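You operate a simulated robot arm through the tools that you are given. There is no shell and no other tool. Be economical: measure what you need, move in short steps, check, and stop when the job is done.

The job below is to be done with a simulated robot arm. You get a single attempt, and the scene is never put back.

Task
Set the press up for the green wheel at 5 bar.
Fine: air on, wheel in the nest, slide in.

Only the result counts: the job must be done as asked and must still hold three seconds after the hand-in. Knocking over, shifting, dropping, spilling or breaking anything else fails it.

Robot
A 7-joint arm with a two-finger parallel gripper on a trunk, on a base that drives. Base frame: it is fixed to the floor where the robot stands at the start and does not move with it; the origin is under the middle of the robot, x ahead of it, y to its left, z up; the surface under the hand at the start is at about z = 840. Units: mm, degrees, N and s.
With the tool pointing down near the work surface it reaches from about 300 to 740 mm from the robot's upright axis, wherever it stands. Its first joint turns from -115.0 to 115.0 degrees. Places, roughly: air lever [500, 0, 900]; air press [600, -300, 1100]; nest on the press slide [400, -300, 900]; press slide [400, -300, 900]; pressure dial [700, 0, 900]. Payload 3.91 kg.
Tool frame: the origin (TCP) lies between the finger pads and is the grasp point; the fingertips stand 30 mm ahead of it; z points along the fingers, y is the line along which they close. The gripper opens to 110 mm. The fingers are 20 mm wide and 10 mm thick; the gripper's body (48 by 112 mm) begins 55 mm behind the TCP.
Orientation is that of the tool frame in the base frame, as a unit quaternion [x, y, z, w]. With the fingers straight down and closing along the base's y, the tool's x points along the base's -x, its y along +y and its z along -z.

Tools
- The arm moves only by the tool jog_arm. Its argument "series" is one flat list of numbers, 7 for each row, row after row: the shift along the tool's x, y, z in units of 200 mm (1.0 is 200 mm), then the turn, a rotation vector about the tool's x, y, z in units of 120 degrees (1.0 is 120 degrees), then the opening in per cent of the stroke, from 0 (shut) to 100 (fully open). In form: [x, y, z, wx, wy, wz, grip, x, y, z, wx, wy, wz, grip, ...]. A call has 1 to 8 rows; each row is the pose to reach, as a shift and turn from the pose commanded when the call began, along the tool's axes at that moment. A call with a number of a shift or a turn outside -1 to 1 is refused whole. Each row takes 0.2 s and may step no farther than 50 mm and 8.6 degrees from the row before; otherwise, or with a gripper value out of range, the whole call is refused. Where a pose cannot be reached the arm comes as near as it can. A force on the tool above 40 N (or 10 N above the force at the start of the call, whichever is more), or a blocked arm, ends the call early, and 0.2 s more pass. Each finger travels about 108 mm/s and halts on what it meets, pressing with about 35 N; the grip force reading is that of the motor and also rises with nothing between the fingers. The clock runs only during rows and for 0.2 s after the last one: add rows that repeat a pose to give the fingers time. It gives the time, the measured TCP pose, the force on the tool (base axes), the opening and the grip force at its end, in the units of the frame above (readings bear some noise), with the torque about the TCP (base axes, N m) and any sound that the robot's microphone picked up.
- Cameras (640 x 400 px; columns grow to the right, rows downward): "scene" is now at [14.1, 110.4, 1742.2]; the picture's right is [-0.50, -0.87, 0.00], its down [-0.58, 0.33, -0.74] and it looks along [0.64, -0.37, -0.67] (base axes); focal length 296 px, centre (320, 200). "wrist" rides on the gripper at [72, 17, -103] in the tool frame; the picture's right is [-0.23, 0.97, 0.00], its down [-0.76, -0.18, -0.62] and it looks along [-0.61, -0.14, 0.78] (tool axes); focal length 222 px, centre (320, 200). There is no depth. A picture from a camera that has moved, and an enlarged one, comes with that camera's place and axes in the base frame and with its lens.
- grab_frame(camera): a new picture of that camera. No time passes.
- move_column(by): slides the trunk up (or, below 0, down) by that many mm; the arm and the scene camera ride with it, the base frame stays. It gives what a move gives, with no picture.
- steer(legs): drives the robot by 1 to 6 legs, each [ahead, turn to the left] in mm and degrees, along the robot's own axes; the way and the turn of a leg run together, so that a leg with both is an arc; at most 1500 mm and 180 degrees a leg. The arm and the cameras ride along, it lands a little off, and it stops where it bumps. It gives what a move gives.
- pan_tilt(pan, tilt): turns the head with the scene camera to pan (to the left, within 155 degrees either way) and tilt (down, from -29 to 69), counted from straight ahead of the robot. It gives what a move gives.
- inspect(camera, box): a new picture of the part [left, top, right, bottom] of that camera's present view, enlarged. No time passes.
- sign_off(): hands the job in; it is judged then, once.

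Go step by step. Nothing tells you exact positions but the pictures and the camera data: compare them with the known pose of the tool, close in by small moves and look again before you grip or let go. The budget is 120 turns and 98 pictures, counting those below and the enlarged ones. Unless the task says otherwise, let go and move clear before handing in, and close with one line.

The tools are called by a JSON object that holds its "name" and its "arguments". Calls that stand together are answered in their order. jog_arm: Moves the arm, as the interface text tells. Its arguments: {"type":"object","properties":{"series":{"type":"array"}},"required":["series"]} The other tools are called the same way: move_column (by) slides the trunk up or down; steer (legs) drives the base; pan_tilt (pan, tilt) turns the head that bears the scene camera; grab_frame (camera) takes a picture; inspect (camera, box) takes an enlarged picture of a part of a camera's view; sign_off () hands the job in.

At the start:

```text
clock: 0.0
position: [456.8, -288.0, 1296.3]
orientation: [0.0, 1.0, 0.0, 0.0]
contact_force: [-0.2, 0.1, -0.2]
ft_torque: [0.01, 0.01, -0.01]
finger_gap: 110.0
finger_force: 0.0
trunk travel left (down, up): [-850.0, 140.0]
robot x, y, heading: [1.3, 0.0, 0.1]
head pan, tilt: [-29.8, 42.3]
```

scene: 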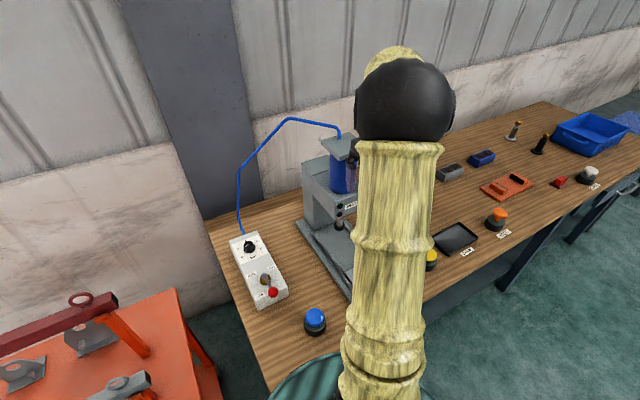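
wrist: 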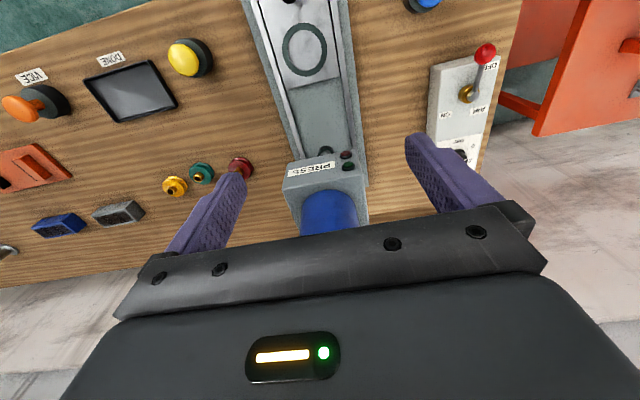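

I see the press in the middle, three small wheels (yellow, green, red) to its right, and the air box with a lever and dial to its left. I'll enlarge the views first.

{"name": "inspect", "arguments": {"camera": "wrist", "box": [400, 0, 560, 180]}}

{"name": "inspect", "arguments": {"camera": "wrist", "box": [140, 0, 380, 240]}}

{"name": "inspect", "arguments": {"camera": "scene", "box": [200, 210, 360, 340]}}

```text
2.22 times, centred on (480, 90) of wrist
camera zoom: at [384.4, -270.9, 1401.4], right [0.23, 0.97, 0.0], down [0.76, -0.18, 0.62], along [0.61, -0.14, -0.78], focal length 494 px, centre (-36, 444)
```

zoom: 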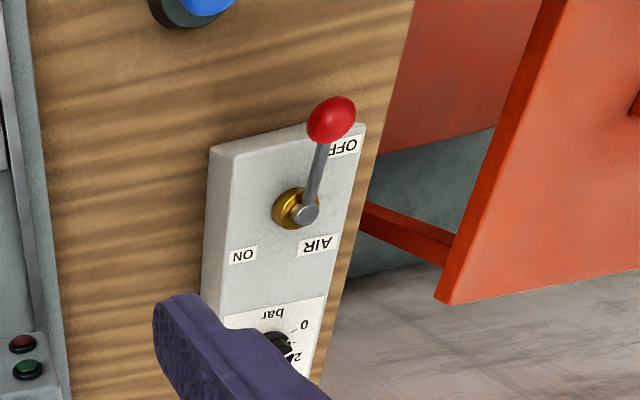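

```text
1.67 times, centred on (260, 120) of wrist
camera zoom: at [384.4, -270.9, 1401.4], right [0.23, 0.97, 0.0], down [0.76, -0.18, 0.62], along [0.61, -0.14, -0.78], focal length 370 px, centre (420, 333)
```

zoom: 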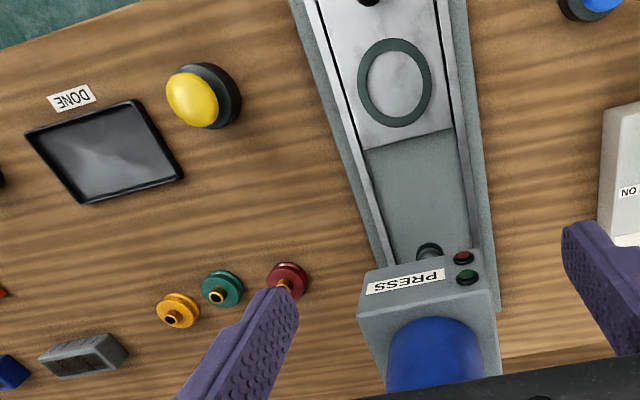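

```text
3.08 times, centred on (280, 275) of scene
camera zoom: at [14.1, 110.4, 1742.2], right [-0.5, -0.87, 0.0], down [-0.58, 0.33, -0.74], along [0.64, -0.37, -0.67], focal length 911 px, centre (443, -31)
```

zoom: 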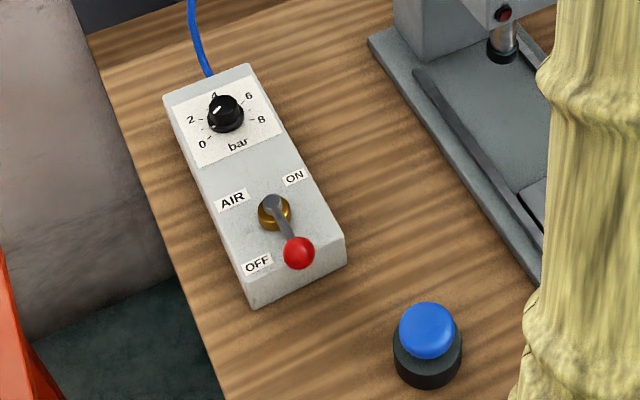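

{"name": "inspect", "arguments": {"camera": "scene", "box": [236, 230, 268, 250]}}

{"name": "inspect", "arguments": {"camera": "wrist", "box": [180, 140, 270, 210]}}

```text
16.00 times, centred on (252, 240) of scene
camera zoom: at [14.1, 110.4, 1742.2], right [-0.5, -0.87, 0.0], down [-0.58, 0.33, -0.74], along [0.64, -0.37, -0.67], focal length 4740 px, centre (1408, -440)
```

zoom: 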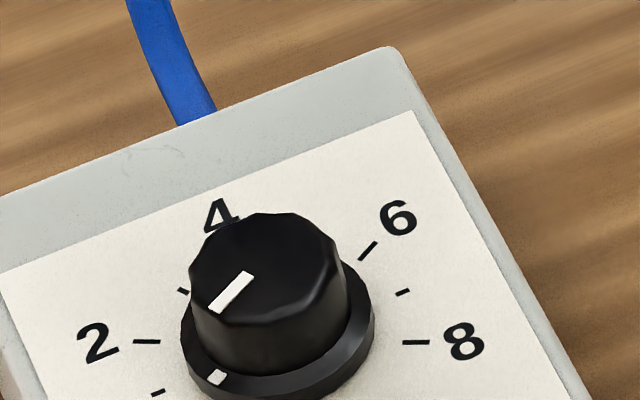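

```text
5.71 times, centred on (225, 175) of wrist
camera zoom: at [384.4, -270.9, 1401.4], right [0.23, 0.97, 0.0], down [0.76, -0.18, 0.62], along [0.61, -0.14, -0.78], focal length 1269 px, centre (863, 343)
```

zoom: 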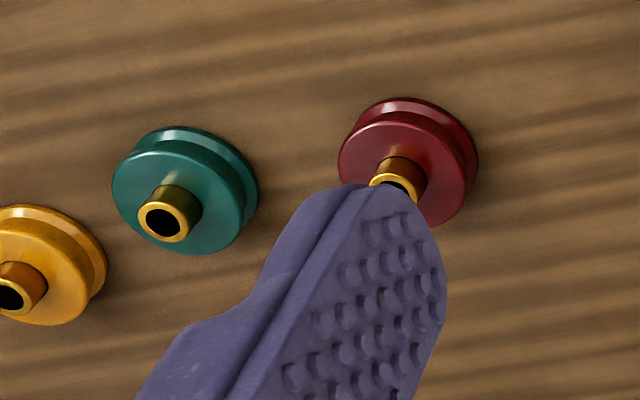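

The dial reads 0, its centre near (719, -5), and each bar is about 30°, so 5 bar needs about 150° clockwise. I'm moving the hand over toward the air box.

{"name": "jog_arm", "arguments": {"series": [-0.164, 0.177, 0, 0, 0, 0, 100, -0.328, 0.354, 0, 0, 0, 0, 100, -0.492, 0.531, 0, 0, 0, 0, 100, -0.656, 0.708, 0, 0, 0, 0, 100]}}

{"name": "jog_arm", "arguments": {"series": [-0.1, 0.177, 0.1, 0, 0, 0, 100, -0.2, 0.354, 0.2, 0, 0, 0, 100, -0.3, 0.531, 0.3, 0, 0, 0, 100, -0.4, 0.7, 0.4, 0, 0, 0, 100, -0.4, 0.7, 0.6, 0, 0, 0, 100]}}

{"name": "grab_frame", "arguments": {"camera": "wrist"}}

{"name": "grab_frame", "arguments": {"camera": "scene"}}

```text
clock: 1.0
position: [590.0, -147.5, 1296.7]
orientation: [0.0, 1.0, -0.001, -0.001]
contact_force: [-0.2, -0.9, 0.3]
ft_torque: [-0.01, 0.01, -0.01]
finger_gap: 110.0
finger_force: 0.1
trunk travel left (down, up): [-850.0, 140.0]
robot x, y, heading: [-0.4, 1.6, 0.1]
head pan, tilt: [-29.8, 42.3]
```

```text
clock: 2.2
position: [668.9, -5.1, 1177.4]
orientation: [0.0, 1.0, 0.0, -0.001]
contact_force: [0.3, 0.2, -0.5]
ft_torque: [0.05, -0.03, 0.0]
finger_gap: 110.1
finger_force: 0.1
trunk travel left (down, up): [-850.0, 140.0]
robot x, y, heading: [-3.8, -1.3, -0.1]
head pan, tilt: [-29.8, 42.3]
```

```text
90 pictures are left
camera wrist: at [597.0, 12.1, 1281.5], right [0.23, 0.97, 0.0], down [0.76, -0.18, 0.62], along [0.61, -0.14, -0.78], focal length 222 px, centre (320, 200)
```

wrist: 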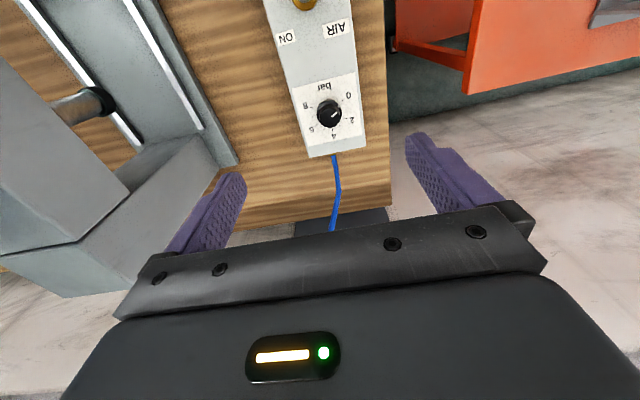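

```text
89 pictures are left
camera scene: at [15.1, 109.7, 1742.3], right [-0.5, -0.87, 0.0], down [-0.59, 0.33, -0.74], along [0.64, -0.37, -0.67], focal length 296 px, centre (320, 200)
```

scene: 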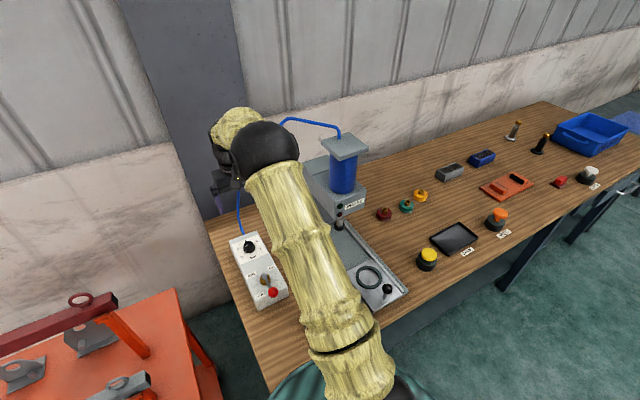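

{"name": "inspect", "arguments": {"camera": "wrist", "box": [270, 70, 390, 145]}}

{"name": "inspect", "arguments": {"camera": "scene", "box": [330, 230, 430, 310]}}

{"name": "inspect", "arguments": {"camera": "scene", "box": [300, 130, 390, 250]}}

```text
5.33 times, centred on (330, 108) of wrist
camera zoom: at [597.0, 12.1, 1281.5], right [0.23, 0.97, 0.0], down [0.76, -0.18, 0.62], along [0.61, -0.14, -0.78], focal length 1185 px, centre (267, 693)
```

zoom: 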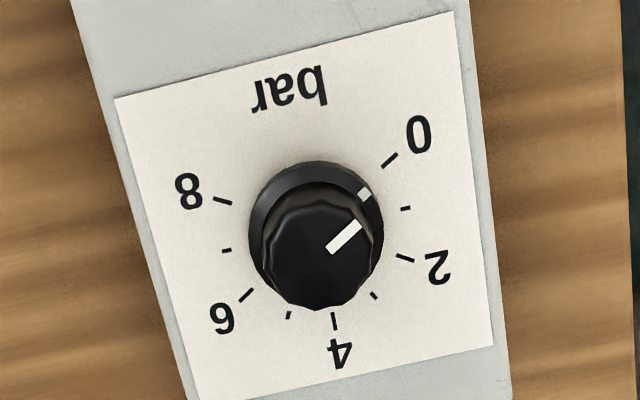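

```text
5.00 times, centred on (380, 270) of scene
camera zoom: at [15.1, 109.7, 1742.3], right [-0.5, -0.87, 0.0], down [-0.59, 0.33, -0.74], along [0.64, -0.37, -0.67], focal length 1481 px, centre (20, -150)
```

zoom: 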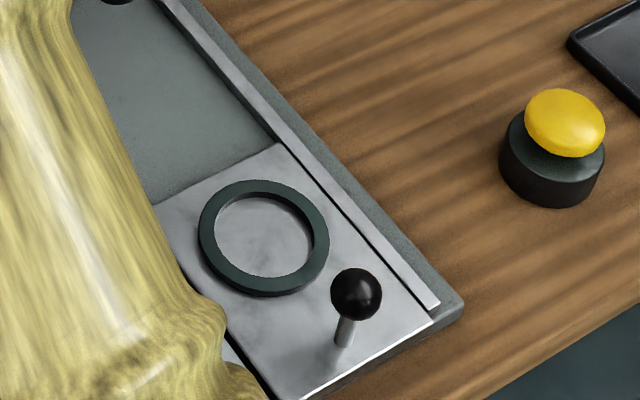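

```text
3.33 times, centred on (345, 190) of scene
camera zoom: at [15.1, 109.7, 1742.3], right [-0.5, -0.87, 0.0], down [-0.59, 0.33, -0.74], along [0.64, -0.37, -0.67], focal length 987 px, centre (237, 233)
```

zoom: 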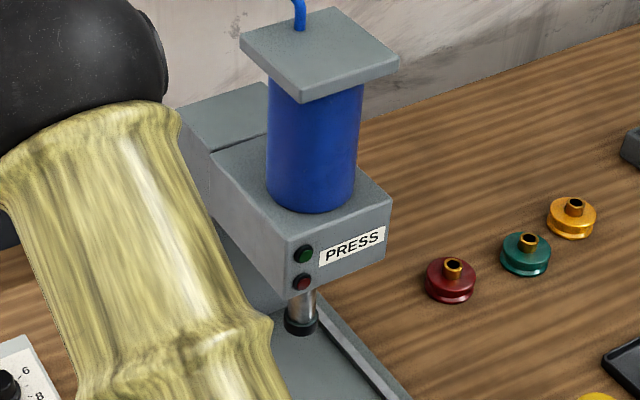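

The nest is a raised ring on the slide, with an upright black-ball handle near the front. I take the dial face to be at z≈904 and the knob top at about 935, so I'll go above the knob and look closer.

{"name": "jog_arm", "arguments": {"series": [-0.12, 0.01, 0.2, 0, 0, 0, 75, -0.24, 0.02, 0.4, 0, 0, 0, 55, -0.24, 0.02, 0.6, 0, 0, 0, 55, -0.24, 0.02, 0.8, 0, 0, 0, 55]}}

{"name": "grab_frame", "arguments": {"camera": "wrist"}}

```text
clock: 3.2
position: [715.9, -2.3, 1018.5]
orientation: [0.001, 1.0, 0.0, -0.001]
contact_force: [-0.1, -0.4, 0.5]
ft_torque: [-0.01, 0.0, -0.01]
finger_gap: 60.6
finger_force: 0.0
trunk travel left (down, up): [-850.0, 140.0]
robot x, y, heading: [-1.6, 2.8, -0.1]
head pan, tilt: [-29.8, 42.3]
```

```text
85 pictures are left
camera wrist: at [644.0, 15.2, 1122.8], right [0.23, 0.97, 0.0], down [0.76, -0.18, 0.62], along [0.61, -0.14, -0.78], focal length 222 px, centre (320, 200)
```

wrist: 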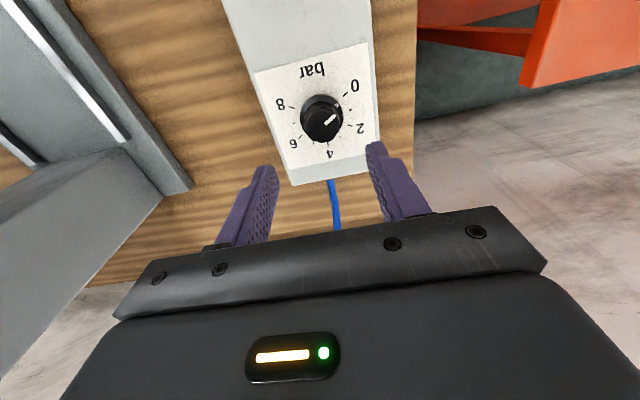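

The knob centre is at about (711, 1). I'll line up and pre-turn the hand counterclockwise, then check.

{"name": "jog_arm", "arguments": {"series": [0.025, 0.018, 0, 0, 0, -0.07, 55, 0.025, 0.018, 0, 0, 0, -0.14, 55, 0.025, 0.018, 0, 0, 0, -0.21, 55, 0.025, 0.018, 0, 0, 0, -0.28, 55, 0.025, 0.018, 0, 0, 0, -0.35, 55, 0.025, 0.018, 0, 0, 0, -0.42, 55, 0.025, 0.018, 0, 0, 0, -0.49, 55, 0.025, 0.018, 0, 0, 0, -0.56, 55]}}

{"name": "grab_frame", "arguments": {"camera": "wrist"}}

```text
clock: 5.0
position: [710.9, 0.7, 1017.1]
orientation: [-0.554, 0.832, 0.0, 0.0]
contact_force: [-0.8, 0.3, -0.6]
ft_torque: [-0.02, 0.01, 0.0]
finger_gap: 60.6
finger_force: 0.2
trunk travel left (down, up): [-850.0, 140.0]
robot x, y, heading: [-1.3, 2.1, 0.1]
head pan, tilt: [-29.8, 42.3]
```

```text
84 pictures are left
camera wrist: at [668.2, -58.9, 1121.3], right [-0.81, 0.58, 0.0], down [0.46, 0.63, 0.62], along [0.36, 0.51, -0.78], focal length 222 px, centre (320, 200)
```

wrist: 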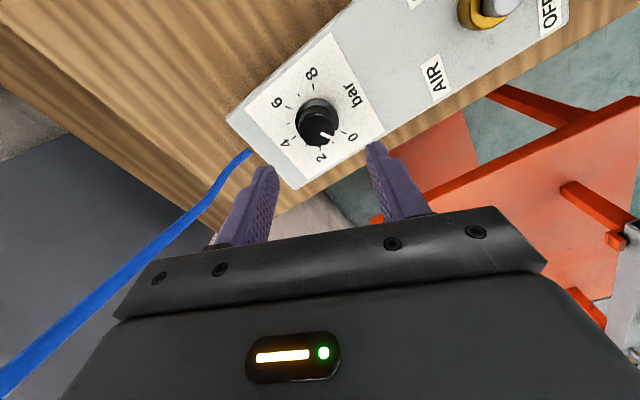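

Well centred over the knob. I descend and close on it.

{"name": "jog_arm", "arguments": {"series": [0, 0, 0.19, 0, 0, 0, 55, 0, 0, 0.375, 0, 0, 0, 55]}}

{"name": "grab_frame", "arguments": {"camera": "wrist"}}

```text
clock: 5.6
position: [710.8, 1.1, 945.0]
orientation: [-0.554, 0.833, -0.001, 0.0]
contact_force: [0.5, 0.2, -1.1]
ft_torque: [-0.04, -0.01, -0.01]
finger_gap: 60.8
finger_force: 0.2
trunk travel left (down, up): [-850.0, 140.0]
robot x, y, heading: [0.5, 1.2, -0.0]
head pan, tilt: [-29.8, 42.3]
```

```text
83 pictures are left
camera wrist: at [668.0, -59.0, 1049.2], right [-0.81, 0.59, 0.0], down [0.46, 0.63, 0.62], along [0.36, 0.51, -0.78], focal length 222 px, centre (320, 200)
```

wrist: 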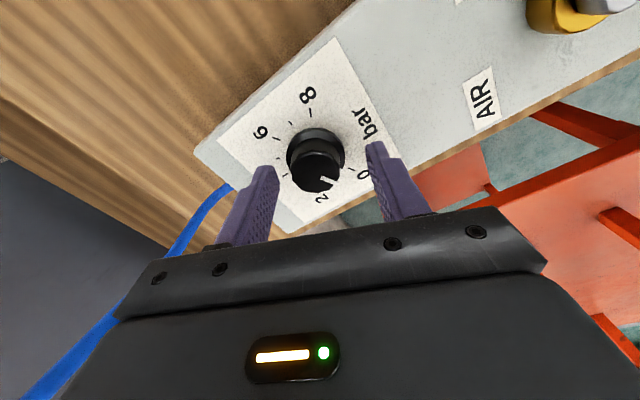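

{"name": "jog_arm", "arguments": {"series": [0, 0, 0, 0, 0, 0, 30, 0, 0, 0, 0, 0, 0, 20, 0, 0, 0, 0, 0, 0, 20]}}

{"name": "grab_frame", "arguments": {"camera": "wrist"}}

```text
clock: 6.4
position: [714.1, -2.1, 944.2]
orientation: [-0.553, 0.833, -0.001, 0.001]
contact_force: [16.7, -8.6, 0.8]
ft_torque: [-0.62, -0.43, -0.02]
finger_gap: 32.1
finger_force: 45.3
trunk travel left (down, up): [-850.0, 140.0]
robot x, y, heading: [2.1, 2.0, -0.1]
head pan, tilt: [-29.8, 42.3]
```

```text
82 pictures are left
camera wrist: at [669.9, -61.2, 1049.5], right [-0.81, 0.59, 0.0], down [0.46, 0.63, 0.62], along [0.37, 0.5, -0.78], focal length 222 px, centre (320, 200)
```

wrist: 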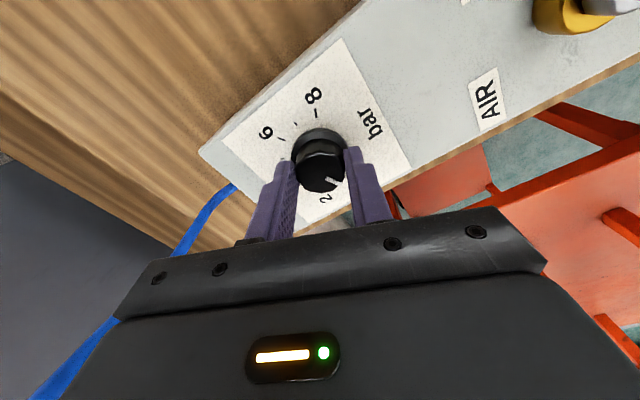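

Gripped, with a small sideways load. I shift 4 mm to relieve it and start turning clockwise.

{"name": "jog_arm", "arguments": {"series": [0, -0.02, 0, 0, 0, 0, 20, 0, -0.02, 0, 0, 0, 0.035, 20]}}

```text
clock: 7.0
position: [713.1, -1.9, 945.3]
orientation: [-0.523, 0.853, 0.0, 0.001]
contact_force: [6.7, -4.8, 14.4]
ft_torque: [-0.69, 0.18, -0.01]
finger_gap: 31.9
finger_force: 45.3
trunk travel left (down, up): [-850.0, 140.0]
robot x, y, heading: [-0.7, -3.4, 0.1]
head pan, tilt: [-29.8, 42.3]
```

{"name": "jog_arm", "arguments": {"series": [0, 0, 0, 0, 0, 0.07, 20, 0, 0, 0, 0, 0, 0.14, 20, 0, 0, 0, 0, 0, 0.21, 20, 0, 0, 0, 0, 0, 0.28, 20]}}

{"name": "grab_frame", "arguments": {"camera": "wrist"}}

```text
clock: 8.0
position: [713.0, -0.4, 945.0]
orientation: [-0.253, 0.968, 0.0, 0.002]
contact_force: [0.9, -5.3, 22.5]
ft_torque: [-0.22, 0.17, -0.02]
finger_gap: 32.1
finger_force: 44.9
trunk travel left (down, up): [-850.0, 140.0]
robot x, y, heading: [3.5, -2.4, -0.0]
head pan, tilt: [-29.8, 42.3]
```

```text
81 pictures are left
camera wrist: at [641.5, -21.0, 1049.3], right [-0.28, 0.96, 0.0], down [0.75, 0.22, 0.63], along [0.6, 0.17, -0.78], focal length 222 px, centre (320, 200)
```

wrist: 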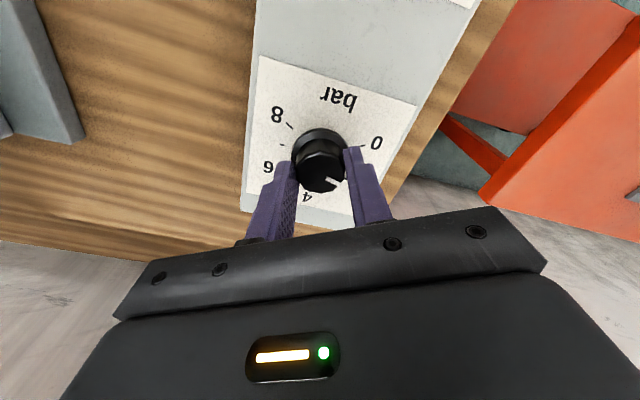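

{"name": "jog_arm", "arguments": {"series": [0, 0, -0.005, 0, 0, 0.07, 20, 0, 0, -0.005, 0, 0, 0.14, 20, 0, 0, -0.005, 0, 0, 0.21, 20, 0, 0, -0.005, 0, 0, 0.28, 20, 0, 0, -0.005, 0, 0, 0.35, 20, 0, 0, -0.005, 0, 0, 0.42, 20, 0, 0, -0.005, 0, 0, 0.49, 20]}}

```text
clock: 9.6
position: [712.6, 0.4, 945.4]
orientation: [0.254, 0.967, 0.001, 0.002]
contact_force: [0.5, 2.9, 22.6]
ft_torque: [-0.09, -0.16, 0.02]
finger_gap: 31.6
finger_force: 45.2
trunk travel left (down, up): [-850.0, 140.0]
robot x, y, heading: [0.1, -1.3, -0.1]
head pan, tilt: [-29.8, 42.3]
```

{"name": "jog_arm", "arguments": {"series": [0, 0, -0.01, 0, 0, 0.07, 20, 0, 0, -0.01, 0, 0, 0.14, 20, 0, 0, -0.01, 0, 0, 0.21, 20, 0, 0, -0.01, 0, 0, 0.28, 20, 0, 0, -0.01, 0, 0, 0.35, 20, 0, 0, -0.01, 0, 0, 0.42, 20, 0, 0, -0.01, 0, 0, 0.445, 20]}}

{"name": "inspect", "arguments": {"camera": "wrist", "box": [220, 60, 420, 230]}}

```text
clock: 11.2
position: [713.0, 1.2, 943.8]
orientation: [0.661, 0.75, 0.0, -0.001]
contact_force: [1.9, 10.9, 2.1]
ft_torque: [0.63, 0.0, 0.04]
finger_gap: 31.6
finger_force: 45.4
trunk travel left (down, up): [-850.0, 140.0]
robot x, y, heading: [0.6, 0.7, -0.1]
head pan, tilt: [-29.8, 42.3]
```

```text
2.35 times, centred on (320, 145) of wrist
camera zoom: at [722.5, 75.7, 1048.8], right [0.99, -0.11, 0.0], down [-0.08, -0.78, 0.62], along [-0.07, -0.62, -0.78], focal length 523 px, centre (320, 329)
```

zoom: 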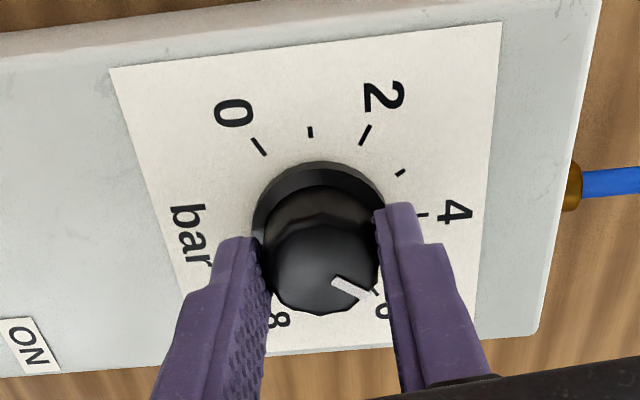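

The dial is near 5. I release and lift to read it properly.

{"name": "jog_arm", "arguments": {"series": [0, 0, 0, 0, 0, 0, 40, 0, 0, 0, 0, 0, 0, 55, 0, 0, -0.2, 0, 0, 0, 55, 0, 0, -0.4, 0, 0, 0, 55]}}

{"name": "inspect", "arguments": {"camera": "wrist", "box": [260, 70, 380, 145]}}

```text
clock: 12.2
position: [712.8, -2.3, 1024.3]
orientation: [0.661, 0.75, -0.001, 0.0]
contact_force: [0.4, -1.0, -0.3]
ft_torque: [0.02, -0.02, 0.03]
finger_gap: 60.5
finger_force: 0.0
trunk travel left (down, up): [-850.0, 140.0]
robot x, y, heading: [4.3, -2.1, -0.1]
head pan, tilt: [-29.8, 42.3]
```

```text
5.33 times, centred on (320, 108) of wrist
camera zoom: at [721.2, 71.7, 1129.2], right [0.99, -0.1, 0.0], down [-0.08, -0.78, 0.62], along [-0.06, -0.62, -0.78], focal length 1185 px, centre (320, 693)
```

zoom: 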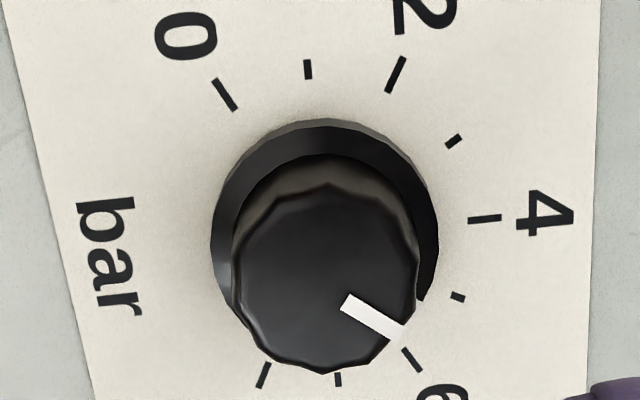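

{"name": "inspect", "arguments": {"camera": "wrist", "box": [300, 112, 348, 142]}}

```text
13.33 times, centred on (324, 127) of wrist
camera zoom: at [721.2, 71.7, 1129.2], right [0.99, -0.1, 0.0], down [-0.08, -0.78, 0.62], along [-0.06, -0.62, -0.78], focal length 2962 px, centre (267, 1173)
```

zoom: 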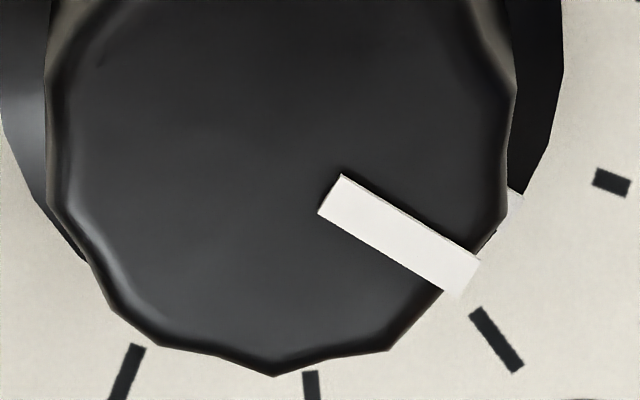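

It reads about 5.25 bar, so it needs about 7.5° back. I re-grip in the same orientation and turn counterclockwise.

{"name": "jog_arm", "arguments": {"series": [0, 0, 0.2, 0, 0, 0, 55, 0, 0, 0.395, 0, 0, 0, 55, 0, 0, 0.395, 0, 0, 0, 30, 0, 0, 0.395, 0, 0, 0, 20, 0, 0, 0.395, 0, 0, 0, 20, 0, 0, 0.395, 0, 0, -0.03, 20, 0, 0, 0.395, 0, 0, -0.0625, 20]}}

{"name": "jog_arm", "arguments": {"series": [0, 0, 0, 0, 0, 0, 40, 0, 0, 0, 0, 0, 0, 55, 0, 0, -0.2, 0, 0, 0, 55, 0, 0, -0.4, 0, 0, 0, 55]}}

{"name": "inspect", "arguments": {"camera": "wrist", "box": [276, 75, 372, 145]}}

```text
clock: 13.8
position: [714.4, -1.5, 944.0]
orientation: [0.61, 0.793, 0.0, 0.001]
contact_force: [9.5, -1.7, -3.6]
ft_torque: [-0.67, -0.82, -0.03]
finger_gap: 31.6
finger_force: 45.1
trunk travel left (down, up): [-850.0, 140.0]
robot x, y, heading: [0.9, -3.9, -0.3]
head pan, tilt: [-29.8, 42.3]
```

```text
clock: 14.8
position: [711.3, -0.5, 1024.6]
orientation: [0.611, 0.792, 0.0, -0.001]
contact_force: [-0.3, 0.1, 0.3]
ft_torque: [0.04, -0.01, 0.0]
finger_gap: 60.6
finger_force: 0.3
trunk travel left (down, up): [-850.0, 140.0]
robot x, y, heading: [0.4, -0.8, 0.1]
head pan, tilt: [-29.8, 42.3]
```

```text
5.71 times, centred on (324, 110) of wrist
camera zoom: at [710.1, 74.6, 1129.2], right [1.0, 0.03, 0.0], down [0.02, -0.78, 0.62], along [0.02, -0.62, -0.78], focal length 1269 px, centre (297, 714)
```

zoom: 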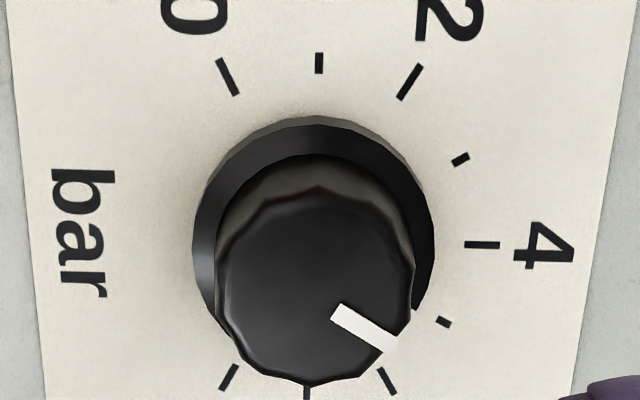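

The dial now points within a degree or two of 5. Next is the air lever: I turn the hand back straight and close the fingers to make a pusher.

{"name": "jog_arm", "arguments": {"series": [0, 0, -0.05, 0, 0, -0.07, 40, 0, 0, -0.1, 0, 0, -0.14, 20, 0, 0, -0.1, 0, 0, -0.21, 0, 0, 0, -0.1, 0, 0, -0.28, 0, 0, 0, -0.1, 0, 0, -0.35, 0, 0, 0, -0.1, 0, 0, -0.42, 0, 0, 0, -0.1, 0, 0, -0.49, 0, 0, 0, -0.1, 0, 0, -0.56, 0]}}

```text
clock: 16.6
position: [714.6, -0.4, 1046.1]
orientation: [0.07, 0.998, 0.0, -0.001]
contact_force: [0.6, 0.1, 0.4]
ft_torque: [0.0, -0.01, -0.02]
finger_gap: 0.1
finger_force: 34.6
trunk travel left (down, up): [-850.0, 140.0]
robot x, y, heading: [2.2, 1.7, -0.0]
head pan, tilt: [-29.8, 42.3]
```

{"name": "jog_arm", "arguments": {"series": [0.2, 0.017, 0, 0, 0, -0.03, 0, 0.4, 0.034, 0, 0, 0, -0.067, 0, 0.6, 0.05, 0, 0, 0, -0.067, 0, 0.8, 0.07, 0, 0, 0, -0.067, 0, 0.99, 0.087, 0, 0, 0, -0.067, 0]}}

{"name": "jog_arm", "arguments": {"series": [0.15, 0, 0, 0, 0, 0, 0, 0.25, 0, 0, 0, 0, 0, 0]}}

{"name": "grab_frame", "arguments": {"camera": "wrist"}}

```text
clock: 17.8
position: [519.4, 44.1, 1044.2]
orientation: [0.001, 1.0, -0.001, 0.001]
contact_force: [-0.9, -0.2, 0.6]
ft_torque: [0.0, -0.01, 0.0]
finger_gap: 0.0
finger_force: 35.1
trunk travel left (down, up): [-850.0, 140.0]
robot x, y, heading: [2.8, 1.5, 0.2]
head pan, tilt: [-29.8, 42.3]
```

```text
clock: 18.4
position: [470.1, 44.7, 1043.3]
orientation: [0.001, 1.0, 0.0, 0.0]
contact_force: [-0.2, -0.9, 0.4]
ft_torque: [0.01, -0.02, 0.03]
finger_gap: 0.0
finger_force: 34.9
trunk travel left (down, up): [-850.0, 140.0]
robot x, y, heading: [0.8, -1.1, -0.0]
head pan, tilt: [-29.8, 42.3]
```

```text
76 pictures are left
camera wrist: at [398.3, 61.7, 1148.0], right [0.23, 0.97, 0.0], down [0.76, -0.18, 0.62], along [0.61, -0.14, -0.78], focal length 222 px, centre (320, 200)
```

wrist: 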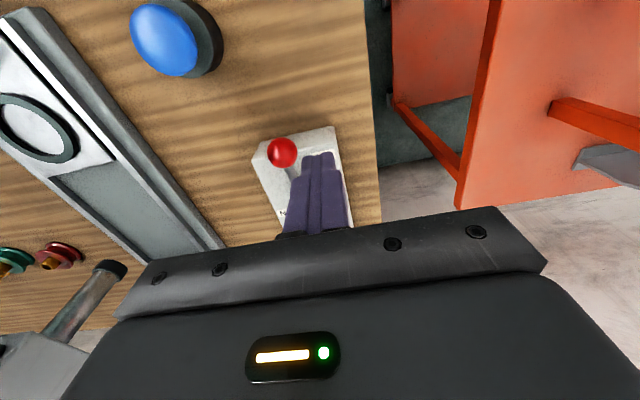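

The ball is at about (487, 4, 950), with the fingers to its left. I lower them and look before pushing.

{"name": "jog_arm", "arguments": {"series": [-0.085, 0, 0.2, 0, 0, 0, 0, -0.085, 0, 0.376, 0, 0, 0, 0]}}

{"name": "grab_frame", "arguments": {"camera": "wrist"}}

```text
clock: 19.0
position: [487.0, 41.5, 967.8]
orientation: [0.002, 1.0, 0.0, 0.0]
contact_force: [0.6, 0.4, 0.2]
ft_torque: [-0.01, 0.02, 0.0]
finger_gap: 0.1
finger_force: 35.0
trunk travel left (down, up): [-850.0, 140.0]
robot x, y, heading: [-1.9, -0.1, 0.2]
head pan, tilt: [-29.8, 42.3]
```

```text
75 pictures are left
camera wrist: at [414.8, 60.0, 1071.7], right [0.23, 0.97, 0.0], down [0.76, -0.18, 0.62], along [0.61, -0.14, -0.78], focal length 222 px, centre (320, 200)
```

wrist: 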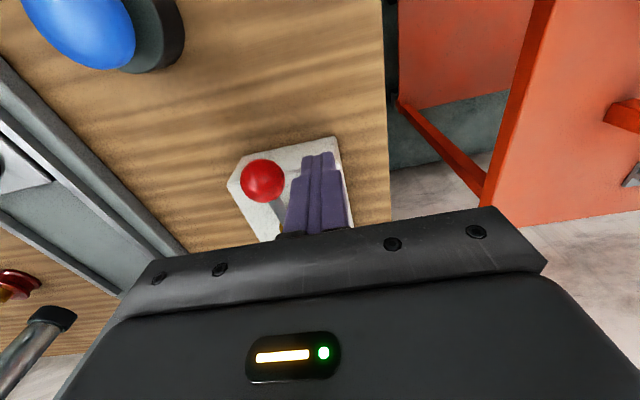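

{"name": "jog_arm", "arguments": {"series": [0, -0.085, 0, 0, 0, 0, 0, 0.017, -0.186, 0, 0, 0, 0, 0, 0.0075, -0.288, 0, 0, 0, 0, 0, -0.0285, -0.384, 0, 0, 0, 0, 0]}}

{"name": "grab_frame", "arguments": {"camera": "wrist"}}

```text
clock: 20.0
position: [495.2, -33.3, 969.1]
orientation: [0.001, 1.0, 0.0, 0.0]
contact_force: [-0.6, -0.4, 0.5]
ft_torque: [0.01, 0.0, 0.01]
finger_gap: 0.0
finger_force: 34.9
trunk travel left (down, up): [-850.0, 140.0]
robot x, y, heading: [-7.0, -0.4, -0.1]
head pan, tilt: [-29.8, 42.3]
```

```text
74 pictures are left
camera wrist: at [423.4, -16.1, 1073.6], right [0.23, 0.97, 0.0], down [0.76, -0.18, 0.62], along [0.61, -0.14, -0.78], focal length 222 px, centre (320, 200)
```

wrist: 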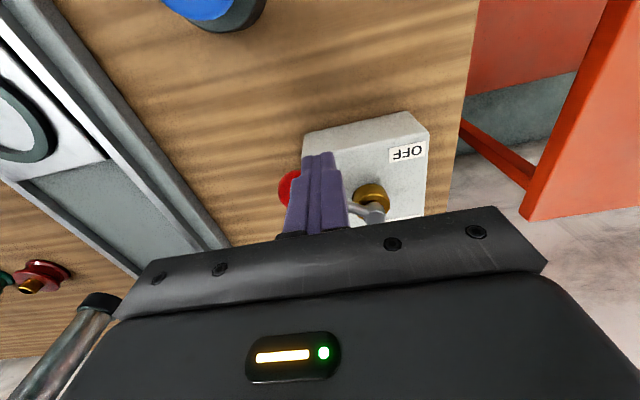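

{"name": "jog_arm", "arguments": {"series": [-0.06, -0.084, 0, 0, 0, 0, 0, -0.1385, -0.149, 0, 0, 0, 0, 0, -0.231, -0.19, 0, 0, 0, 0, 0]}}

{"name": "grab_frame", "arguments": {"camera": "wrist"}}

```text
clock: 20.8
position: [537.8, -71.8, 969.5]
orientation: [0.001, 1.0, 0.0, -0.001]
contact_force: [-1.1, 0.2, -0.3]
ft_torque: [-0.01, 0.02, 0.01]
finger_gap: 0.0
finger_force: 34.7
trunk travel left (down, up): [-850.0, 140.0]
robot x, y, heading: [2.8, -0.3, -0.0]
head pan, tilt: [-29.8, 42.3]
```

```text
73 pictures are left
camera wrist: at [466.6, -53.6, 1073.7], right [0.23, 0.97, 0.0], down [0.76, -0.18, 0.62], along [0.61, -0.14, -0.78], focal length 222 px, centre (320, 200)
```

wrist: 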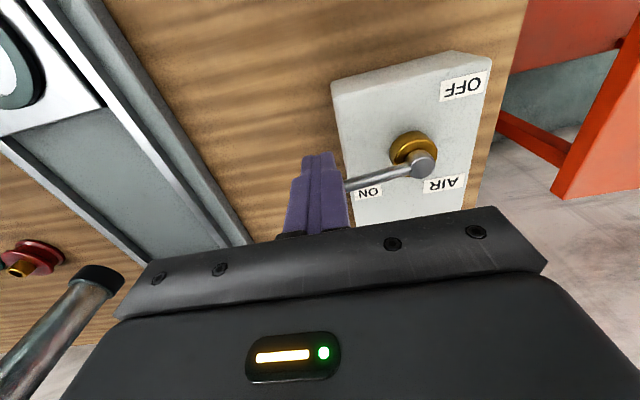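

{"name": "jog_arm", "arguments": {"series": [-0.05, -0.01, 0, 0, 0, 0, 0, -0.1, -0.01, 0, 0, 0, 0, 0, -0.14, -0.005, 0, 0, 0, 0, 0]}}

{"name": "grab_frame", "arguments": {"camera": "wrist"}}

```text
clock: 21.3
position: [540.6, -71.9, 966.6]
orientation: [0.001, 1.0, 0.002, -0.016]
contact_force: [-18.4, 1.6, 6.1]
ft_torque: [-0.17, 0.56, -0.01]
finger_gap: 0.2
finger_force: 34.9
trunk travel left (down, up): [-850.0, 140.0]
robot x, y, heading: [0.5, -0.8, -0.1]
head pan, tilt: [-29.8, 42.3]
stopped in row 2: the force on the tool passed its limit at 46 N (the readings are from after the stop); the commanded pose is now the measured one
```

```text
72 pictures are left
camera wrist: at [471.3, -54.7, 1072.8], right [0.23, 0.97, 0.0], down [0.78, -0.18, 0.6], along [0.58, -0.14, -0.8], focal length 222 px, centre (320, 200)
```

wrist: 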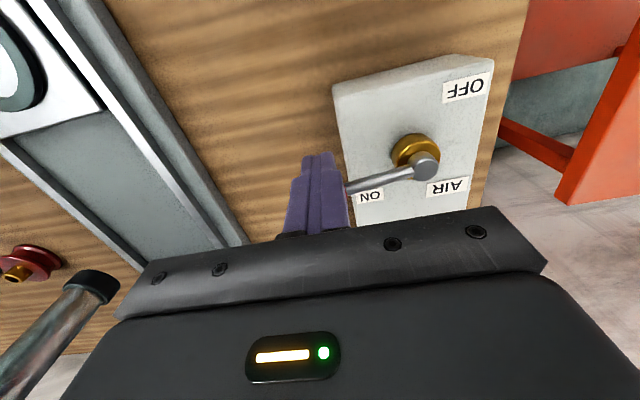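

The lever stopped hard at ON. I back off, level the small tilt and lift, then check the lever with the scene camera.

{"name": "jog_arm", "arguments": {"series": [0.1, 0, 0, 0, -0.008, 0, 0, 0.2, 0, 0, 0, -0.0153, 0, 0, 0.2, 0, -0.2, 0, -0.0153, 0, 0, 0.2, 0, -0.4, 0, -0.0153, 0, 0, 0.2, 0, -0.6, 0, -0.0153, 0, 30, 0.2, 0, -0.8, 0, -0.0153, 0, 50, 0.2, 0, -1, 0, -0.0153, 0, 50]}}

{"name": "grab_frame", "arguments": {"camera": "wrist"}}

{"name": "inspect", "arguments": {"camera": "scene", "box": [200, 200, 360, 330]}}

```text
clock: 22.9
position: [505.3, -73.8, 1169.7]
orientation: [0.0, 1.0, 0.001, 0.005]
contact_force: [-1.0, 0.8, -0.7]
ft_torque: [0.0, -0.04, 0.0]
finger_gap: 55.0
finger_force: 0.1
trunk travel left (down, up): [-850.0, 140.0]
robot x, y, heading: [-1.3, -2.4, -0.2]
head pan, tilt: [-29.8, 42.3]
```

```text
71 pictures are left
camera wrist: at [432.6, -55.8, 1273.7], right [0.23, 0.97, 0.0], down [0.76, -0.18, 0.63], along [0.61, -0.14, -0.78], focal length 222 px, centre (320, 200)
```

wrist: 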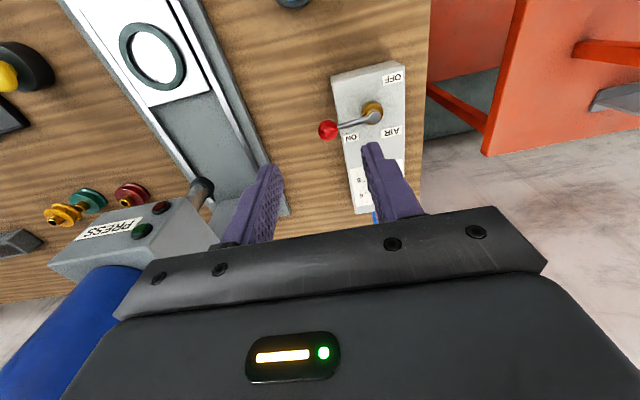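

```text
3.08 times, centred on (280, 265) of scene
camera zoom: at [12.5, 110.7, 1742.2], right [-0.5, -0.87, 0.0], down [-0.58, 0.33, -0.74], along [0.64, -0.37, -0.67], focal length 911 px, centre (443, 0)
```

zoom: 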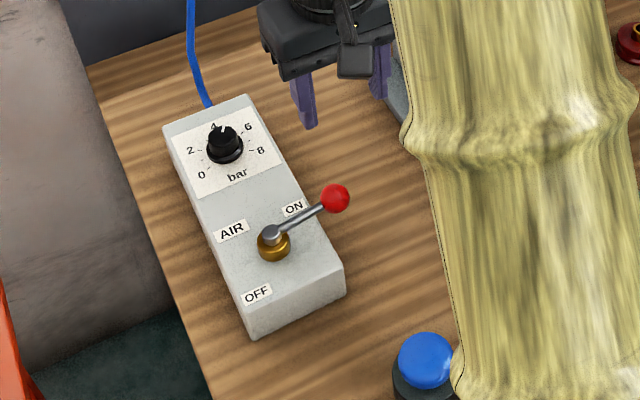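

Air is ON. The green wheel is out of reach from here, so I retract and raise the arm before driving right.

{"name": "jog_arm", "arguments": {"series": [0.1, 0.05, -0.2, 0, 0, 0, 50, 0.25, 0.1, -0.35, 0, 0, 0, 50, 0.4, 0.15, -0.5, 0, 0, 0, 50, 0.55, 0.2, -0.65, 0, 0, 0, 50, 0.7, 0.25, -0.8, 0, 0, 0, 50, 0.8, 0.3, -0.9, 0, 0, 0, 50, 0.8, 0.37, -1, 0, 0, 0, 50]}}

{"name": "pan_tilt", "arguments": {"pan": -60, "tilt": 55}}

{"name": "grab_frame", "arguments": {"camera": "scene"}}

```text
clock: 24.5
position: [346.5, 2.0, 1364.8]
orientation: [0.001, 1.0, 0.001, 0.003]
contact_force: [0.3, 0.4, -0.1]
ft_torque: [-0.01, -0.02, 0.01]
finger_gap: 54.9
finger_force: 0.1
trunk travel left (down, up): [-850.0, 140.0]
robot x, y, heading: [2.4, -4.0, 0.1]
head pan, tilt: [-29.8, 42.3]
```

```text
clock: 25.5
position: [348.4, 0.7, 1364.3]
orientation: [0.001, 1.0, 0.002, 0.005]
contact_force: [-0.6, -0.3, 0.5]
ft_torque: [0.01, -0.01, -0.02]
finger_gap: 55.1
finger_force: 0.1
trunk travel left (down, up): [-850.0, 140.0]
robot x, y, heading: [-2.6, 0.5, -0.1]
head pan, tilt: [-60.0, 55.0]
```

```text
69 pictures are left
camera scene: at [-22.5, 89.4, 1725.0], right [-0.87, -0.5, 0.0], down [-0.41, 0.71, -0.57], along [0.29, -0.5, -0.82], focal length 296 px, centre (320, 200)
```

scene: 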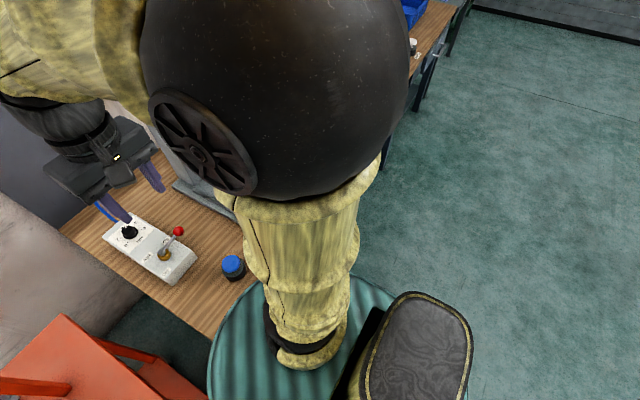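

The base is round and the floor to the right is clear. I drive right 400 mm with two in-place turns.

{"name": "steer", "arguments": {"legs": [[0, -90], [400, 0], [0, 90]]}}

{"name": "pan_tilt", "arguments": {"pan": 0, "tilt": 45}}

{"name": "grab_frame", "arguments": {"camera": "scene"}}

{"name": "grab_frame", "arguments": {"camera": "wrist"}}

```text
clock: 39.3
position: [332.3, -422.8, 1364.6]
orientation: [0.043, 0.999, 0.001, 0.005]
contact_force: [0.1, -0.6, 0.1]
ft_torque: [0.0, 0.04, -0.04]
finger_gap: 55.1
finger_force: 0.2
trunk travel left (down, up): [-850.0, 140.0]
robot x, y, heading: [-15.3, -394.8, -4.9]
head pan, tilt: [-60.0, 55.0]
```

```text
clock: 40.6
position: [332.5, -422.0, 1364.5]
orientation: [0.044, 0.999, 0.001, 0.004]
contact_force: [0.4, 0.3, -0.7]
ft_torque: [0.02, 0.05, 0.01]
finger_gap: 54.9
finger_force: 0.0
trunk travel left (down, up): [-850.0, 140.0]
robot x, y, heading: [-15.5, -392.6, -5.1]
head pan, tilt: [0.0, 45.0]
```

```text
68 pictures are left
camera scene: at [21.4, -245.6, 1738.4], right [-0.09, -1.0, 0.0], down [-0.7, 0.06, -0.71], along [0.7, -0.06, -0.71], focal length 296 px, centre (320, 200)
```

scene: 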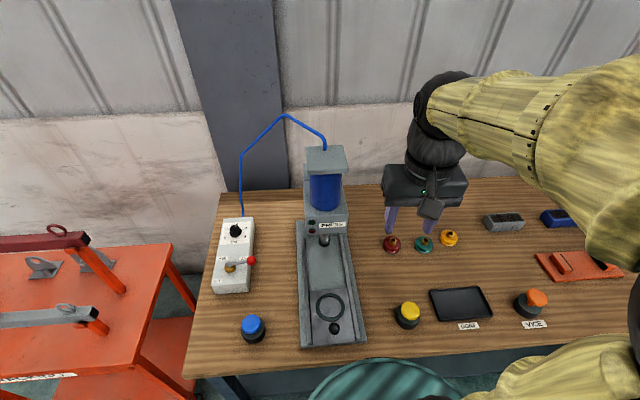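

```text
67 pictures are left
camera wrist: at [261.2, -399.8, 1468.4], right [0.31, 0.95, 0.0], down [0.74, -0.24, 0.63], along [0.6, -0.19, -0.78], focal length 222 px, centre (320, 200)
```

wrist: 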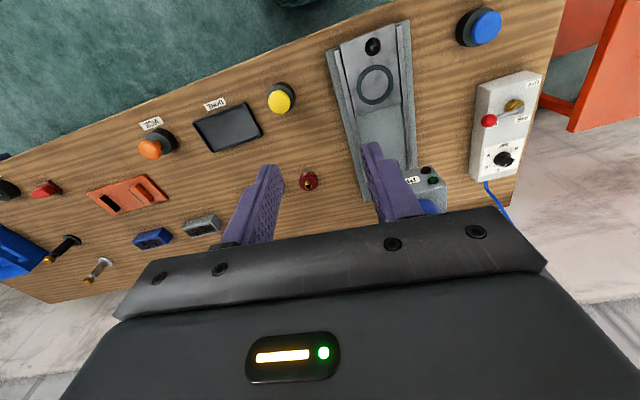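

The view is clear now. I enlarge the wheels and the slide.

{"name": "inspect", "arguments": {"camera": "scene", "box": [376, 220, 472, 280]}}

{"name": "inspect", "arguments": {"camera": "scene", "box": [280, 215, 400, 355]}}

```text
6.67 times, centred on (424, 250) of scene
camera zoom: at [21.4, -245.6, 1738.4], right [-0.09, -1.0, 0.0], down [-0.7, 0.06, -0.71], along [0.7, -0.06, -0.71], focal length 1975 px, centre (-373, -133)
```

zoom: 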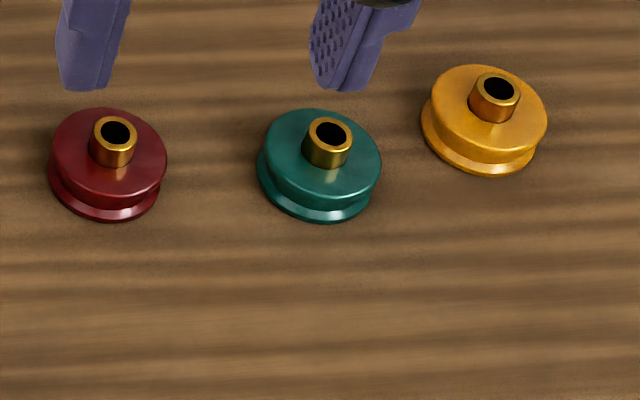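

```text
2.86 times, centred on (340, 285) of scene
camera zoom: at [21.4, -245.6, 1738.4], right [-0.09, -1.0, 0.0], down [-0.7, 0.06, -0.71], along [0.7, -0.06, -0.71], focal length 846 px, centre (263, -43)
```

zoom: 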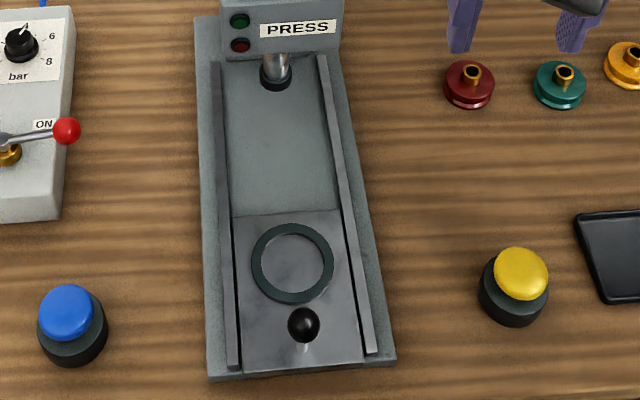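

I move the hand toward a spot above the green wheel at about (630, -678), in two safe hops.

{"name": "jog_arm", "arguments": {"series": [-0.12, -0.097, 0.131, 0, 0, -0.02, 60, -0.24, -0.193, 0.262, 0, 0, -0.042, 77, -0.36, -0.29, 0.392, 0, 0, -0.042, 77, -0.48, -0.386, 0.523, 0, 0, -0.042, 77, -0.6, -0.483, 0.654, 0, 0, -0.042, 77, -0.722, -0.579, 0.785, 0, 0, -0.042, 77]}}

{"name": "grab_frame", "arguments": {"camera": "wrist"}}

```text
clock: 42.0
position: [471.5, -552.0, 1205.5]
orientation: [-0.001, 1.0, 0.0, 0.004]
contact_force: [1.1, -0.5, -0.9]
ft_torque: [0.01, 0.01, -0.02]
finger_gap: 84.8
finger_force: 0.1
trunk travel left (down, up): [-850.0, 140.0]
robot x, y, heading: [-16.1, -395.2, -4.8]
head pan, tilt: [0.0, 45.0]
```

```text
64 pictures are left
camera wrist: at [399.5, -535.2, 1309.4], right [0.23, 0.97, 0.0], down [0.76, -0.18, 0.63], along [0.61, -0.14, -0.78], focal length 222 px, centre (320, 200)
```

wrist: 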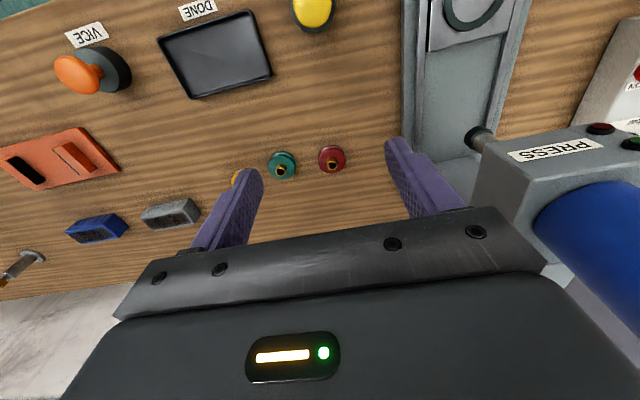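

{"name": "jog_arm", "arguments": {"series": [-0.129, -0.103, 0.15, 0, 0, 0, 77, -0.258, -0.207, 0.3, 0, 0, 0, 77, -0.386, -0.31, 0.45, 0, 0, 0, 77, -0.515, -0.413, 0.61, 0, 0, 0, 77, -0.644, -0.517, 0.77, 0, 0, 0, 77, -0.7725, -0.62, 0.95, 0, 0, 0, 77]}}

{"name": "grab_frame", "arguments": {"camera": "wrist"}}

{"name": "inspect", "arguments": {"camera": "scene", "box": [376, 200, 472, 280]}}

```text
clock: 43.4
position: [629.4, -674.2, 1020.3]
orientation: [-0.001, 1.0, 0.001, 0.004]
contact_force: [0.4, 0.0, 0.1]
ft_torque: [0.01, 0.02, 0.02]
finger_gap: 84.8
finger_force: 0.0
trunk travel left (down, up): [-850.0, 140.0]
robot x, y, heading: [-14.6, -397.6, -4.8]
head pan, tilt: [0.0, 45.0]
```

```text
63 pictures are left
camera wrist: at [556.4, -656.6, 1124.9], right [0.23, 0.97, 0.0], down [0.76, -0.18, 0.63], along [0.61, -0.14, -0.78], focal length 222 px, centre (320, 200)
```

wrist: 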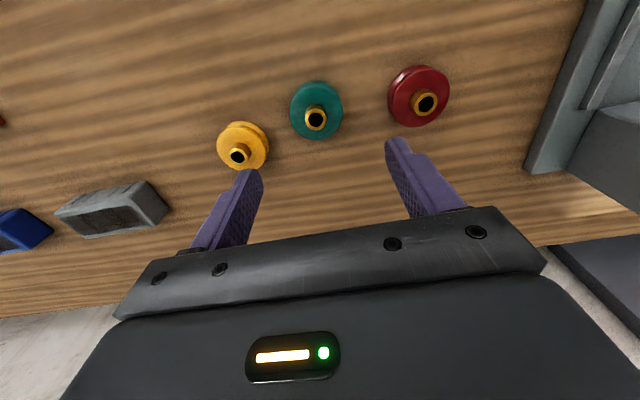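

```text
5.00 times, centred on (424, 240) of scene
camera zoom: at [23.3, -246.2, 1738.4], right [-0.09, -1.0, 0.0], down [-0.71, 0.06, -0.71], along [0.7, -0.06, -0.71], focal length 1481 px, centre (-200, 0)
```

zoom: 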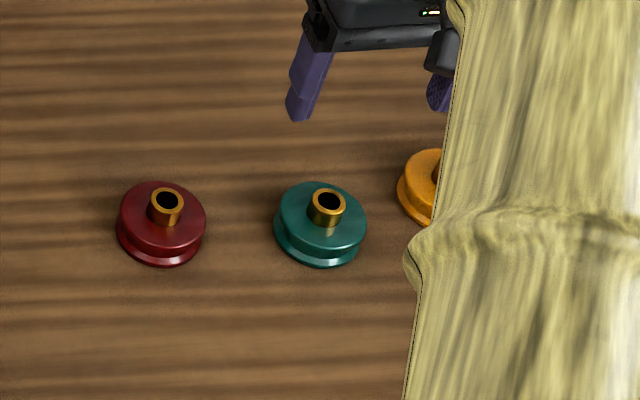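

{"name": "inspect", "arguments": {"camera": "wrist", "box": [276, 70, 356, 150]}}

{"name": "inspect", "arguments": {"camera": "scene", "box": [425, 232, 455, 258]}}

```text
5.00 times, centred on (316, 110) of wrist
camera zoom: at [556.4, -656.6, 1124.9], right [0.23, 0.97, 0.0], down [0.76, -0.18, 0.63], along [0.61, -0.14, -0.78], focal length 1111 px, centre (340, 650)
```

zoom: 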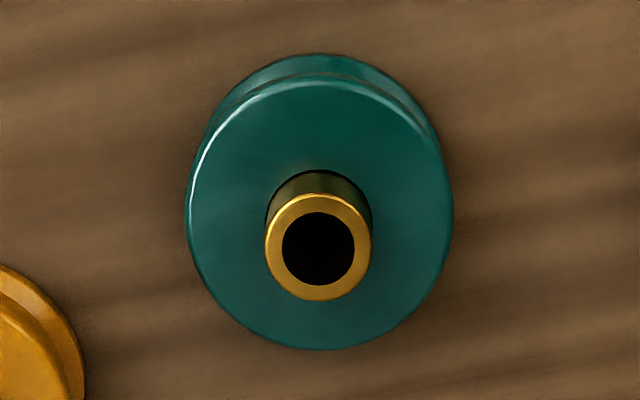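

```text
15.38 times, centred on (440, 245) of scene
camera zoom: at [23.3, -246.2, 1738.4], right [-0.09, -1.0, 0.0], down [-0.71, 0.06, -0.71], along [0.7, -0.06, -0.71], focal length 4557 px, centre (-1526, -492)
```

zoom: 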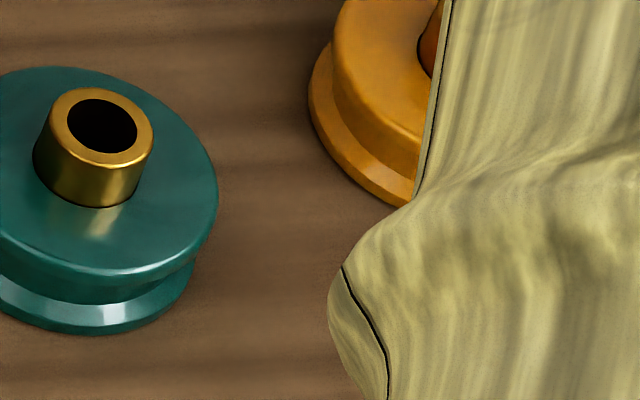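

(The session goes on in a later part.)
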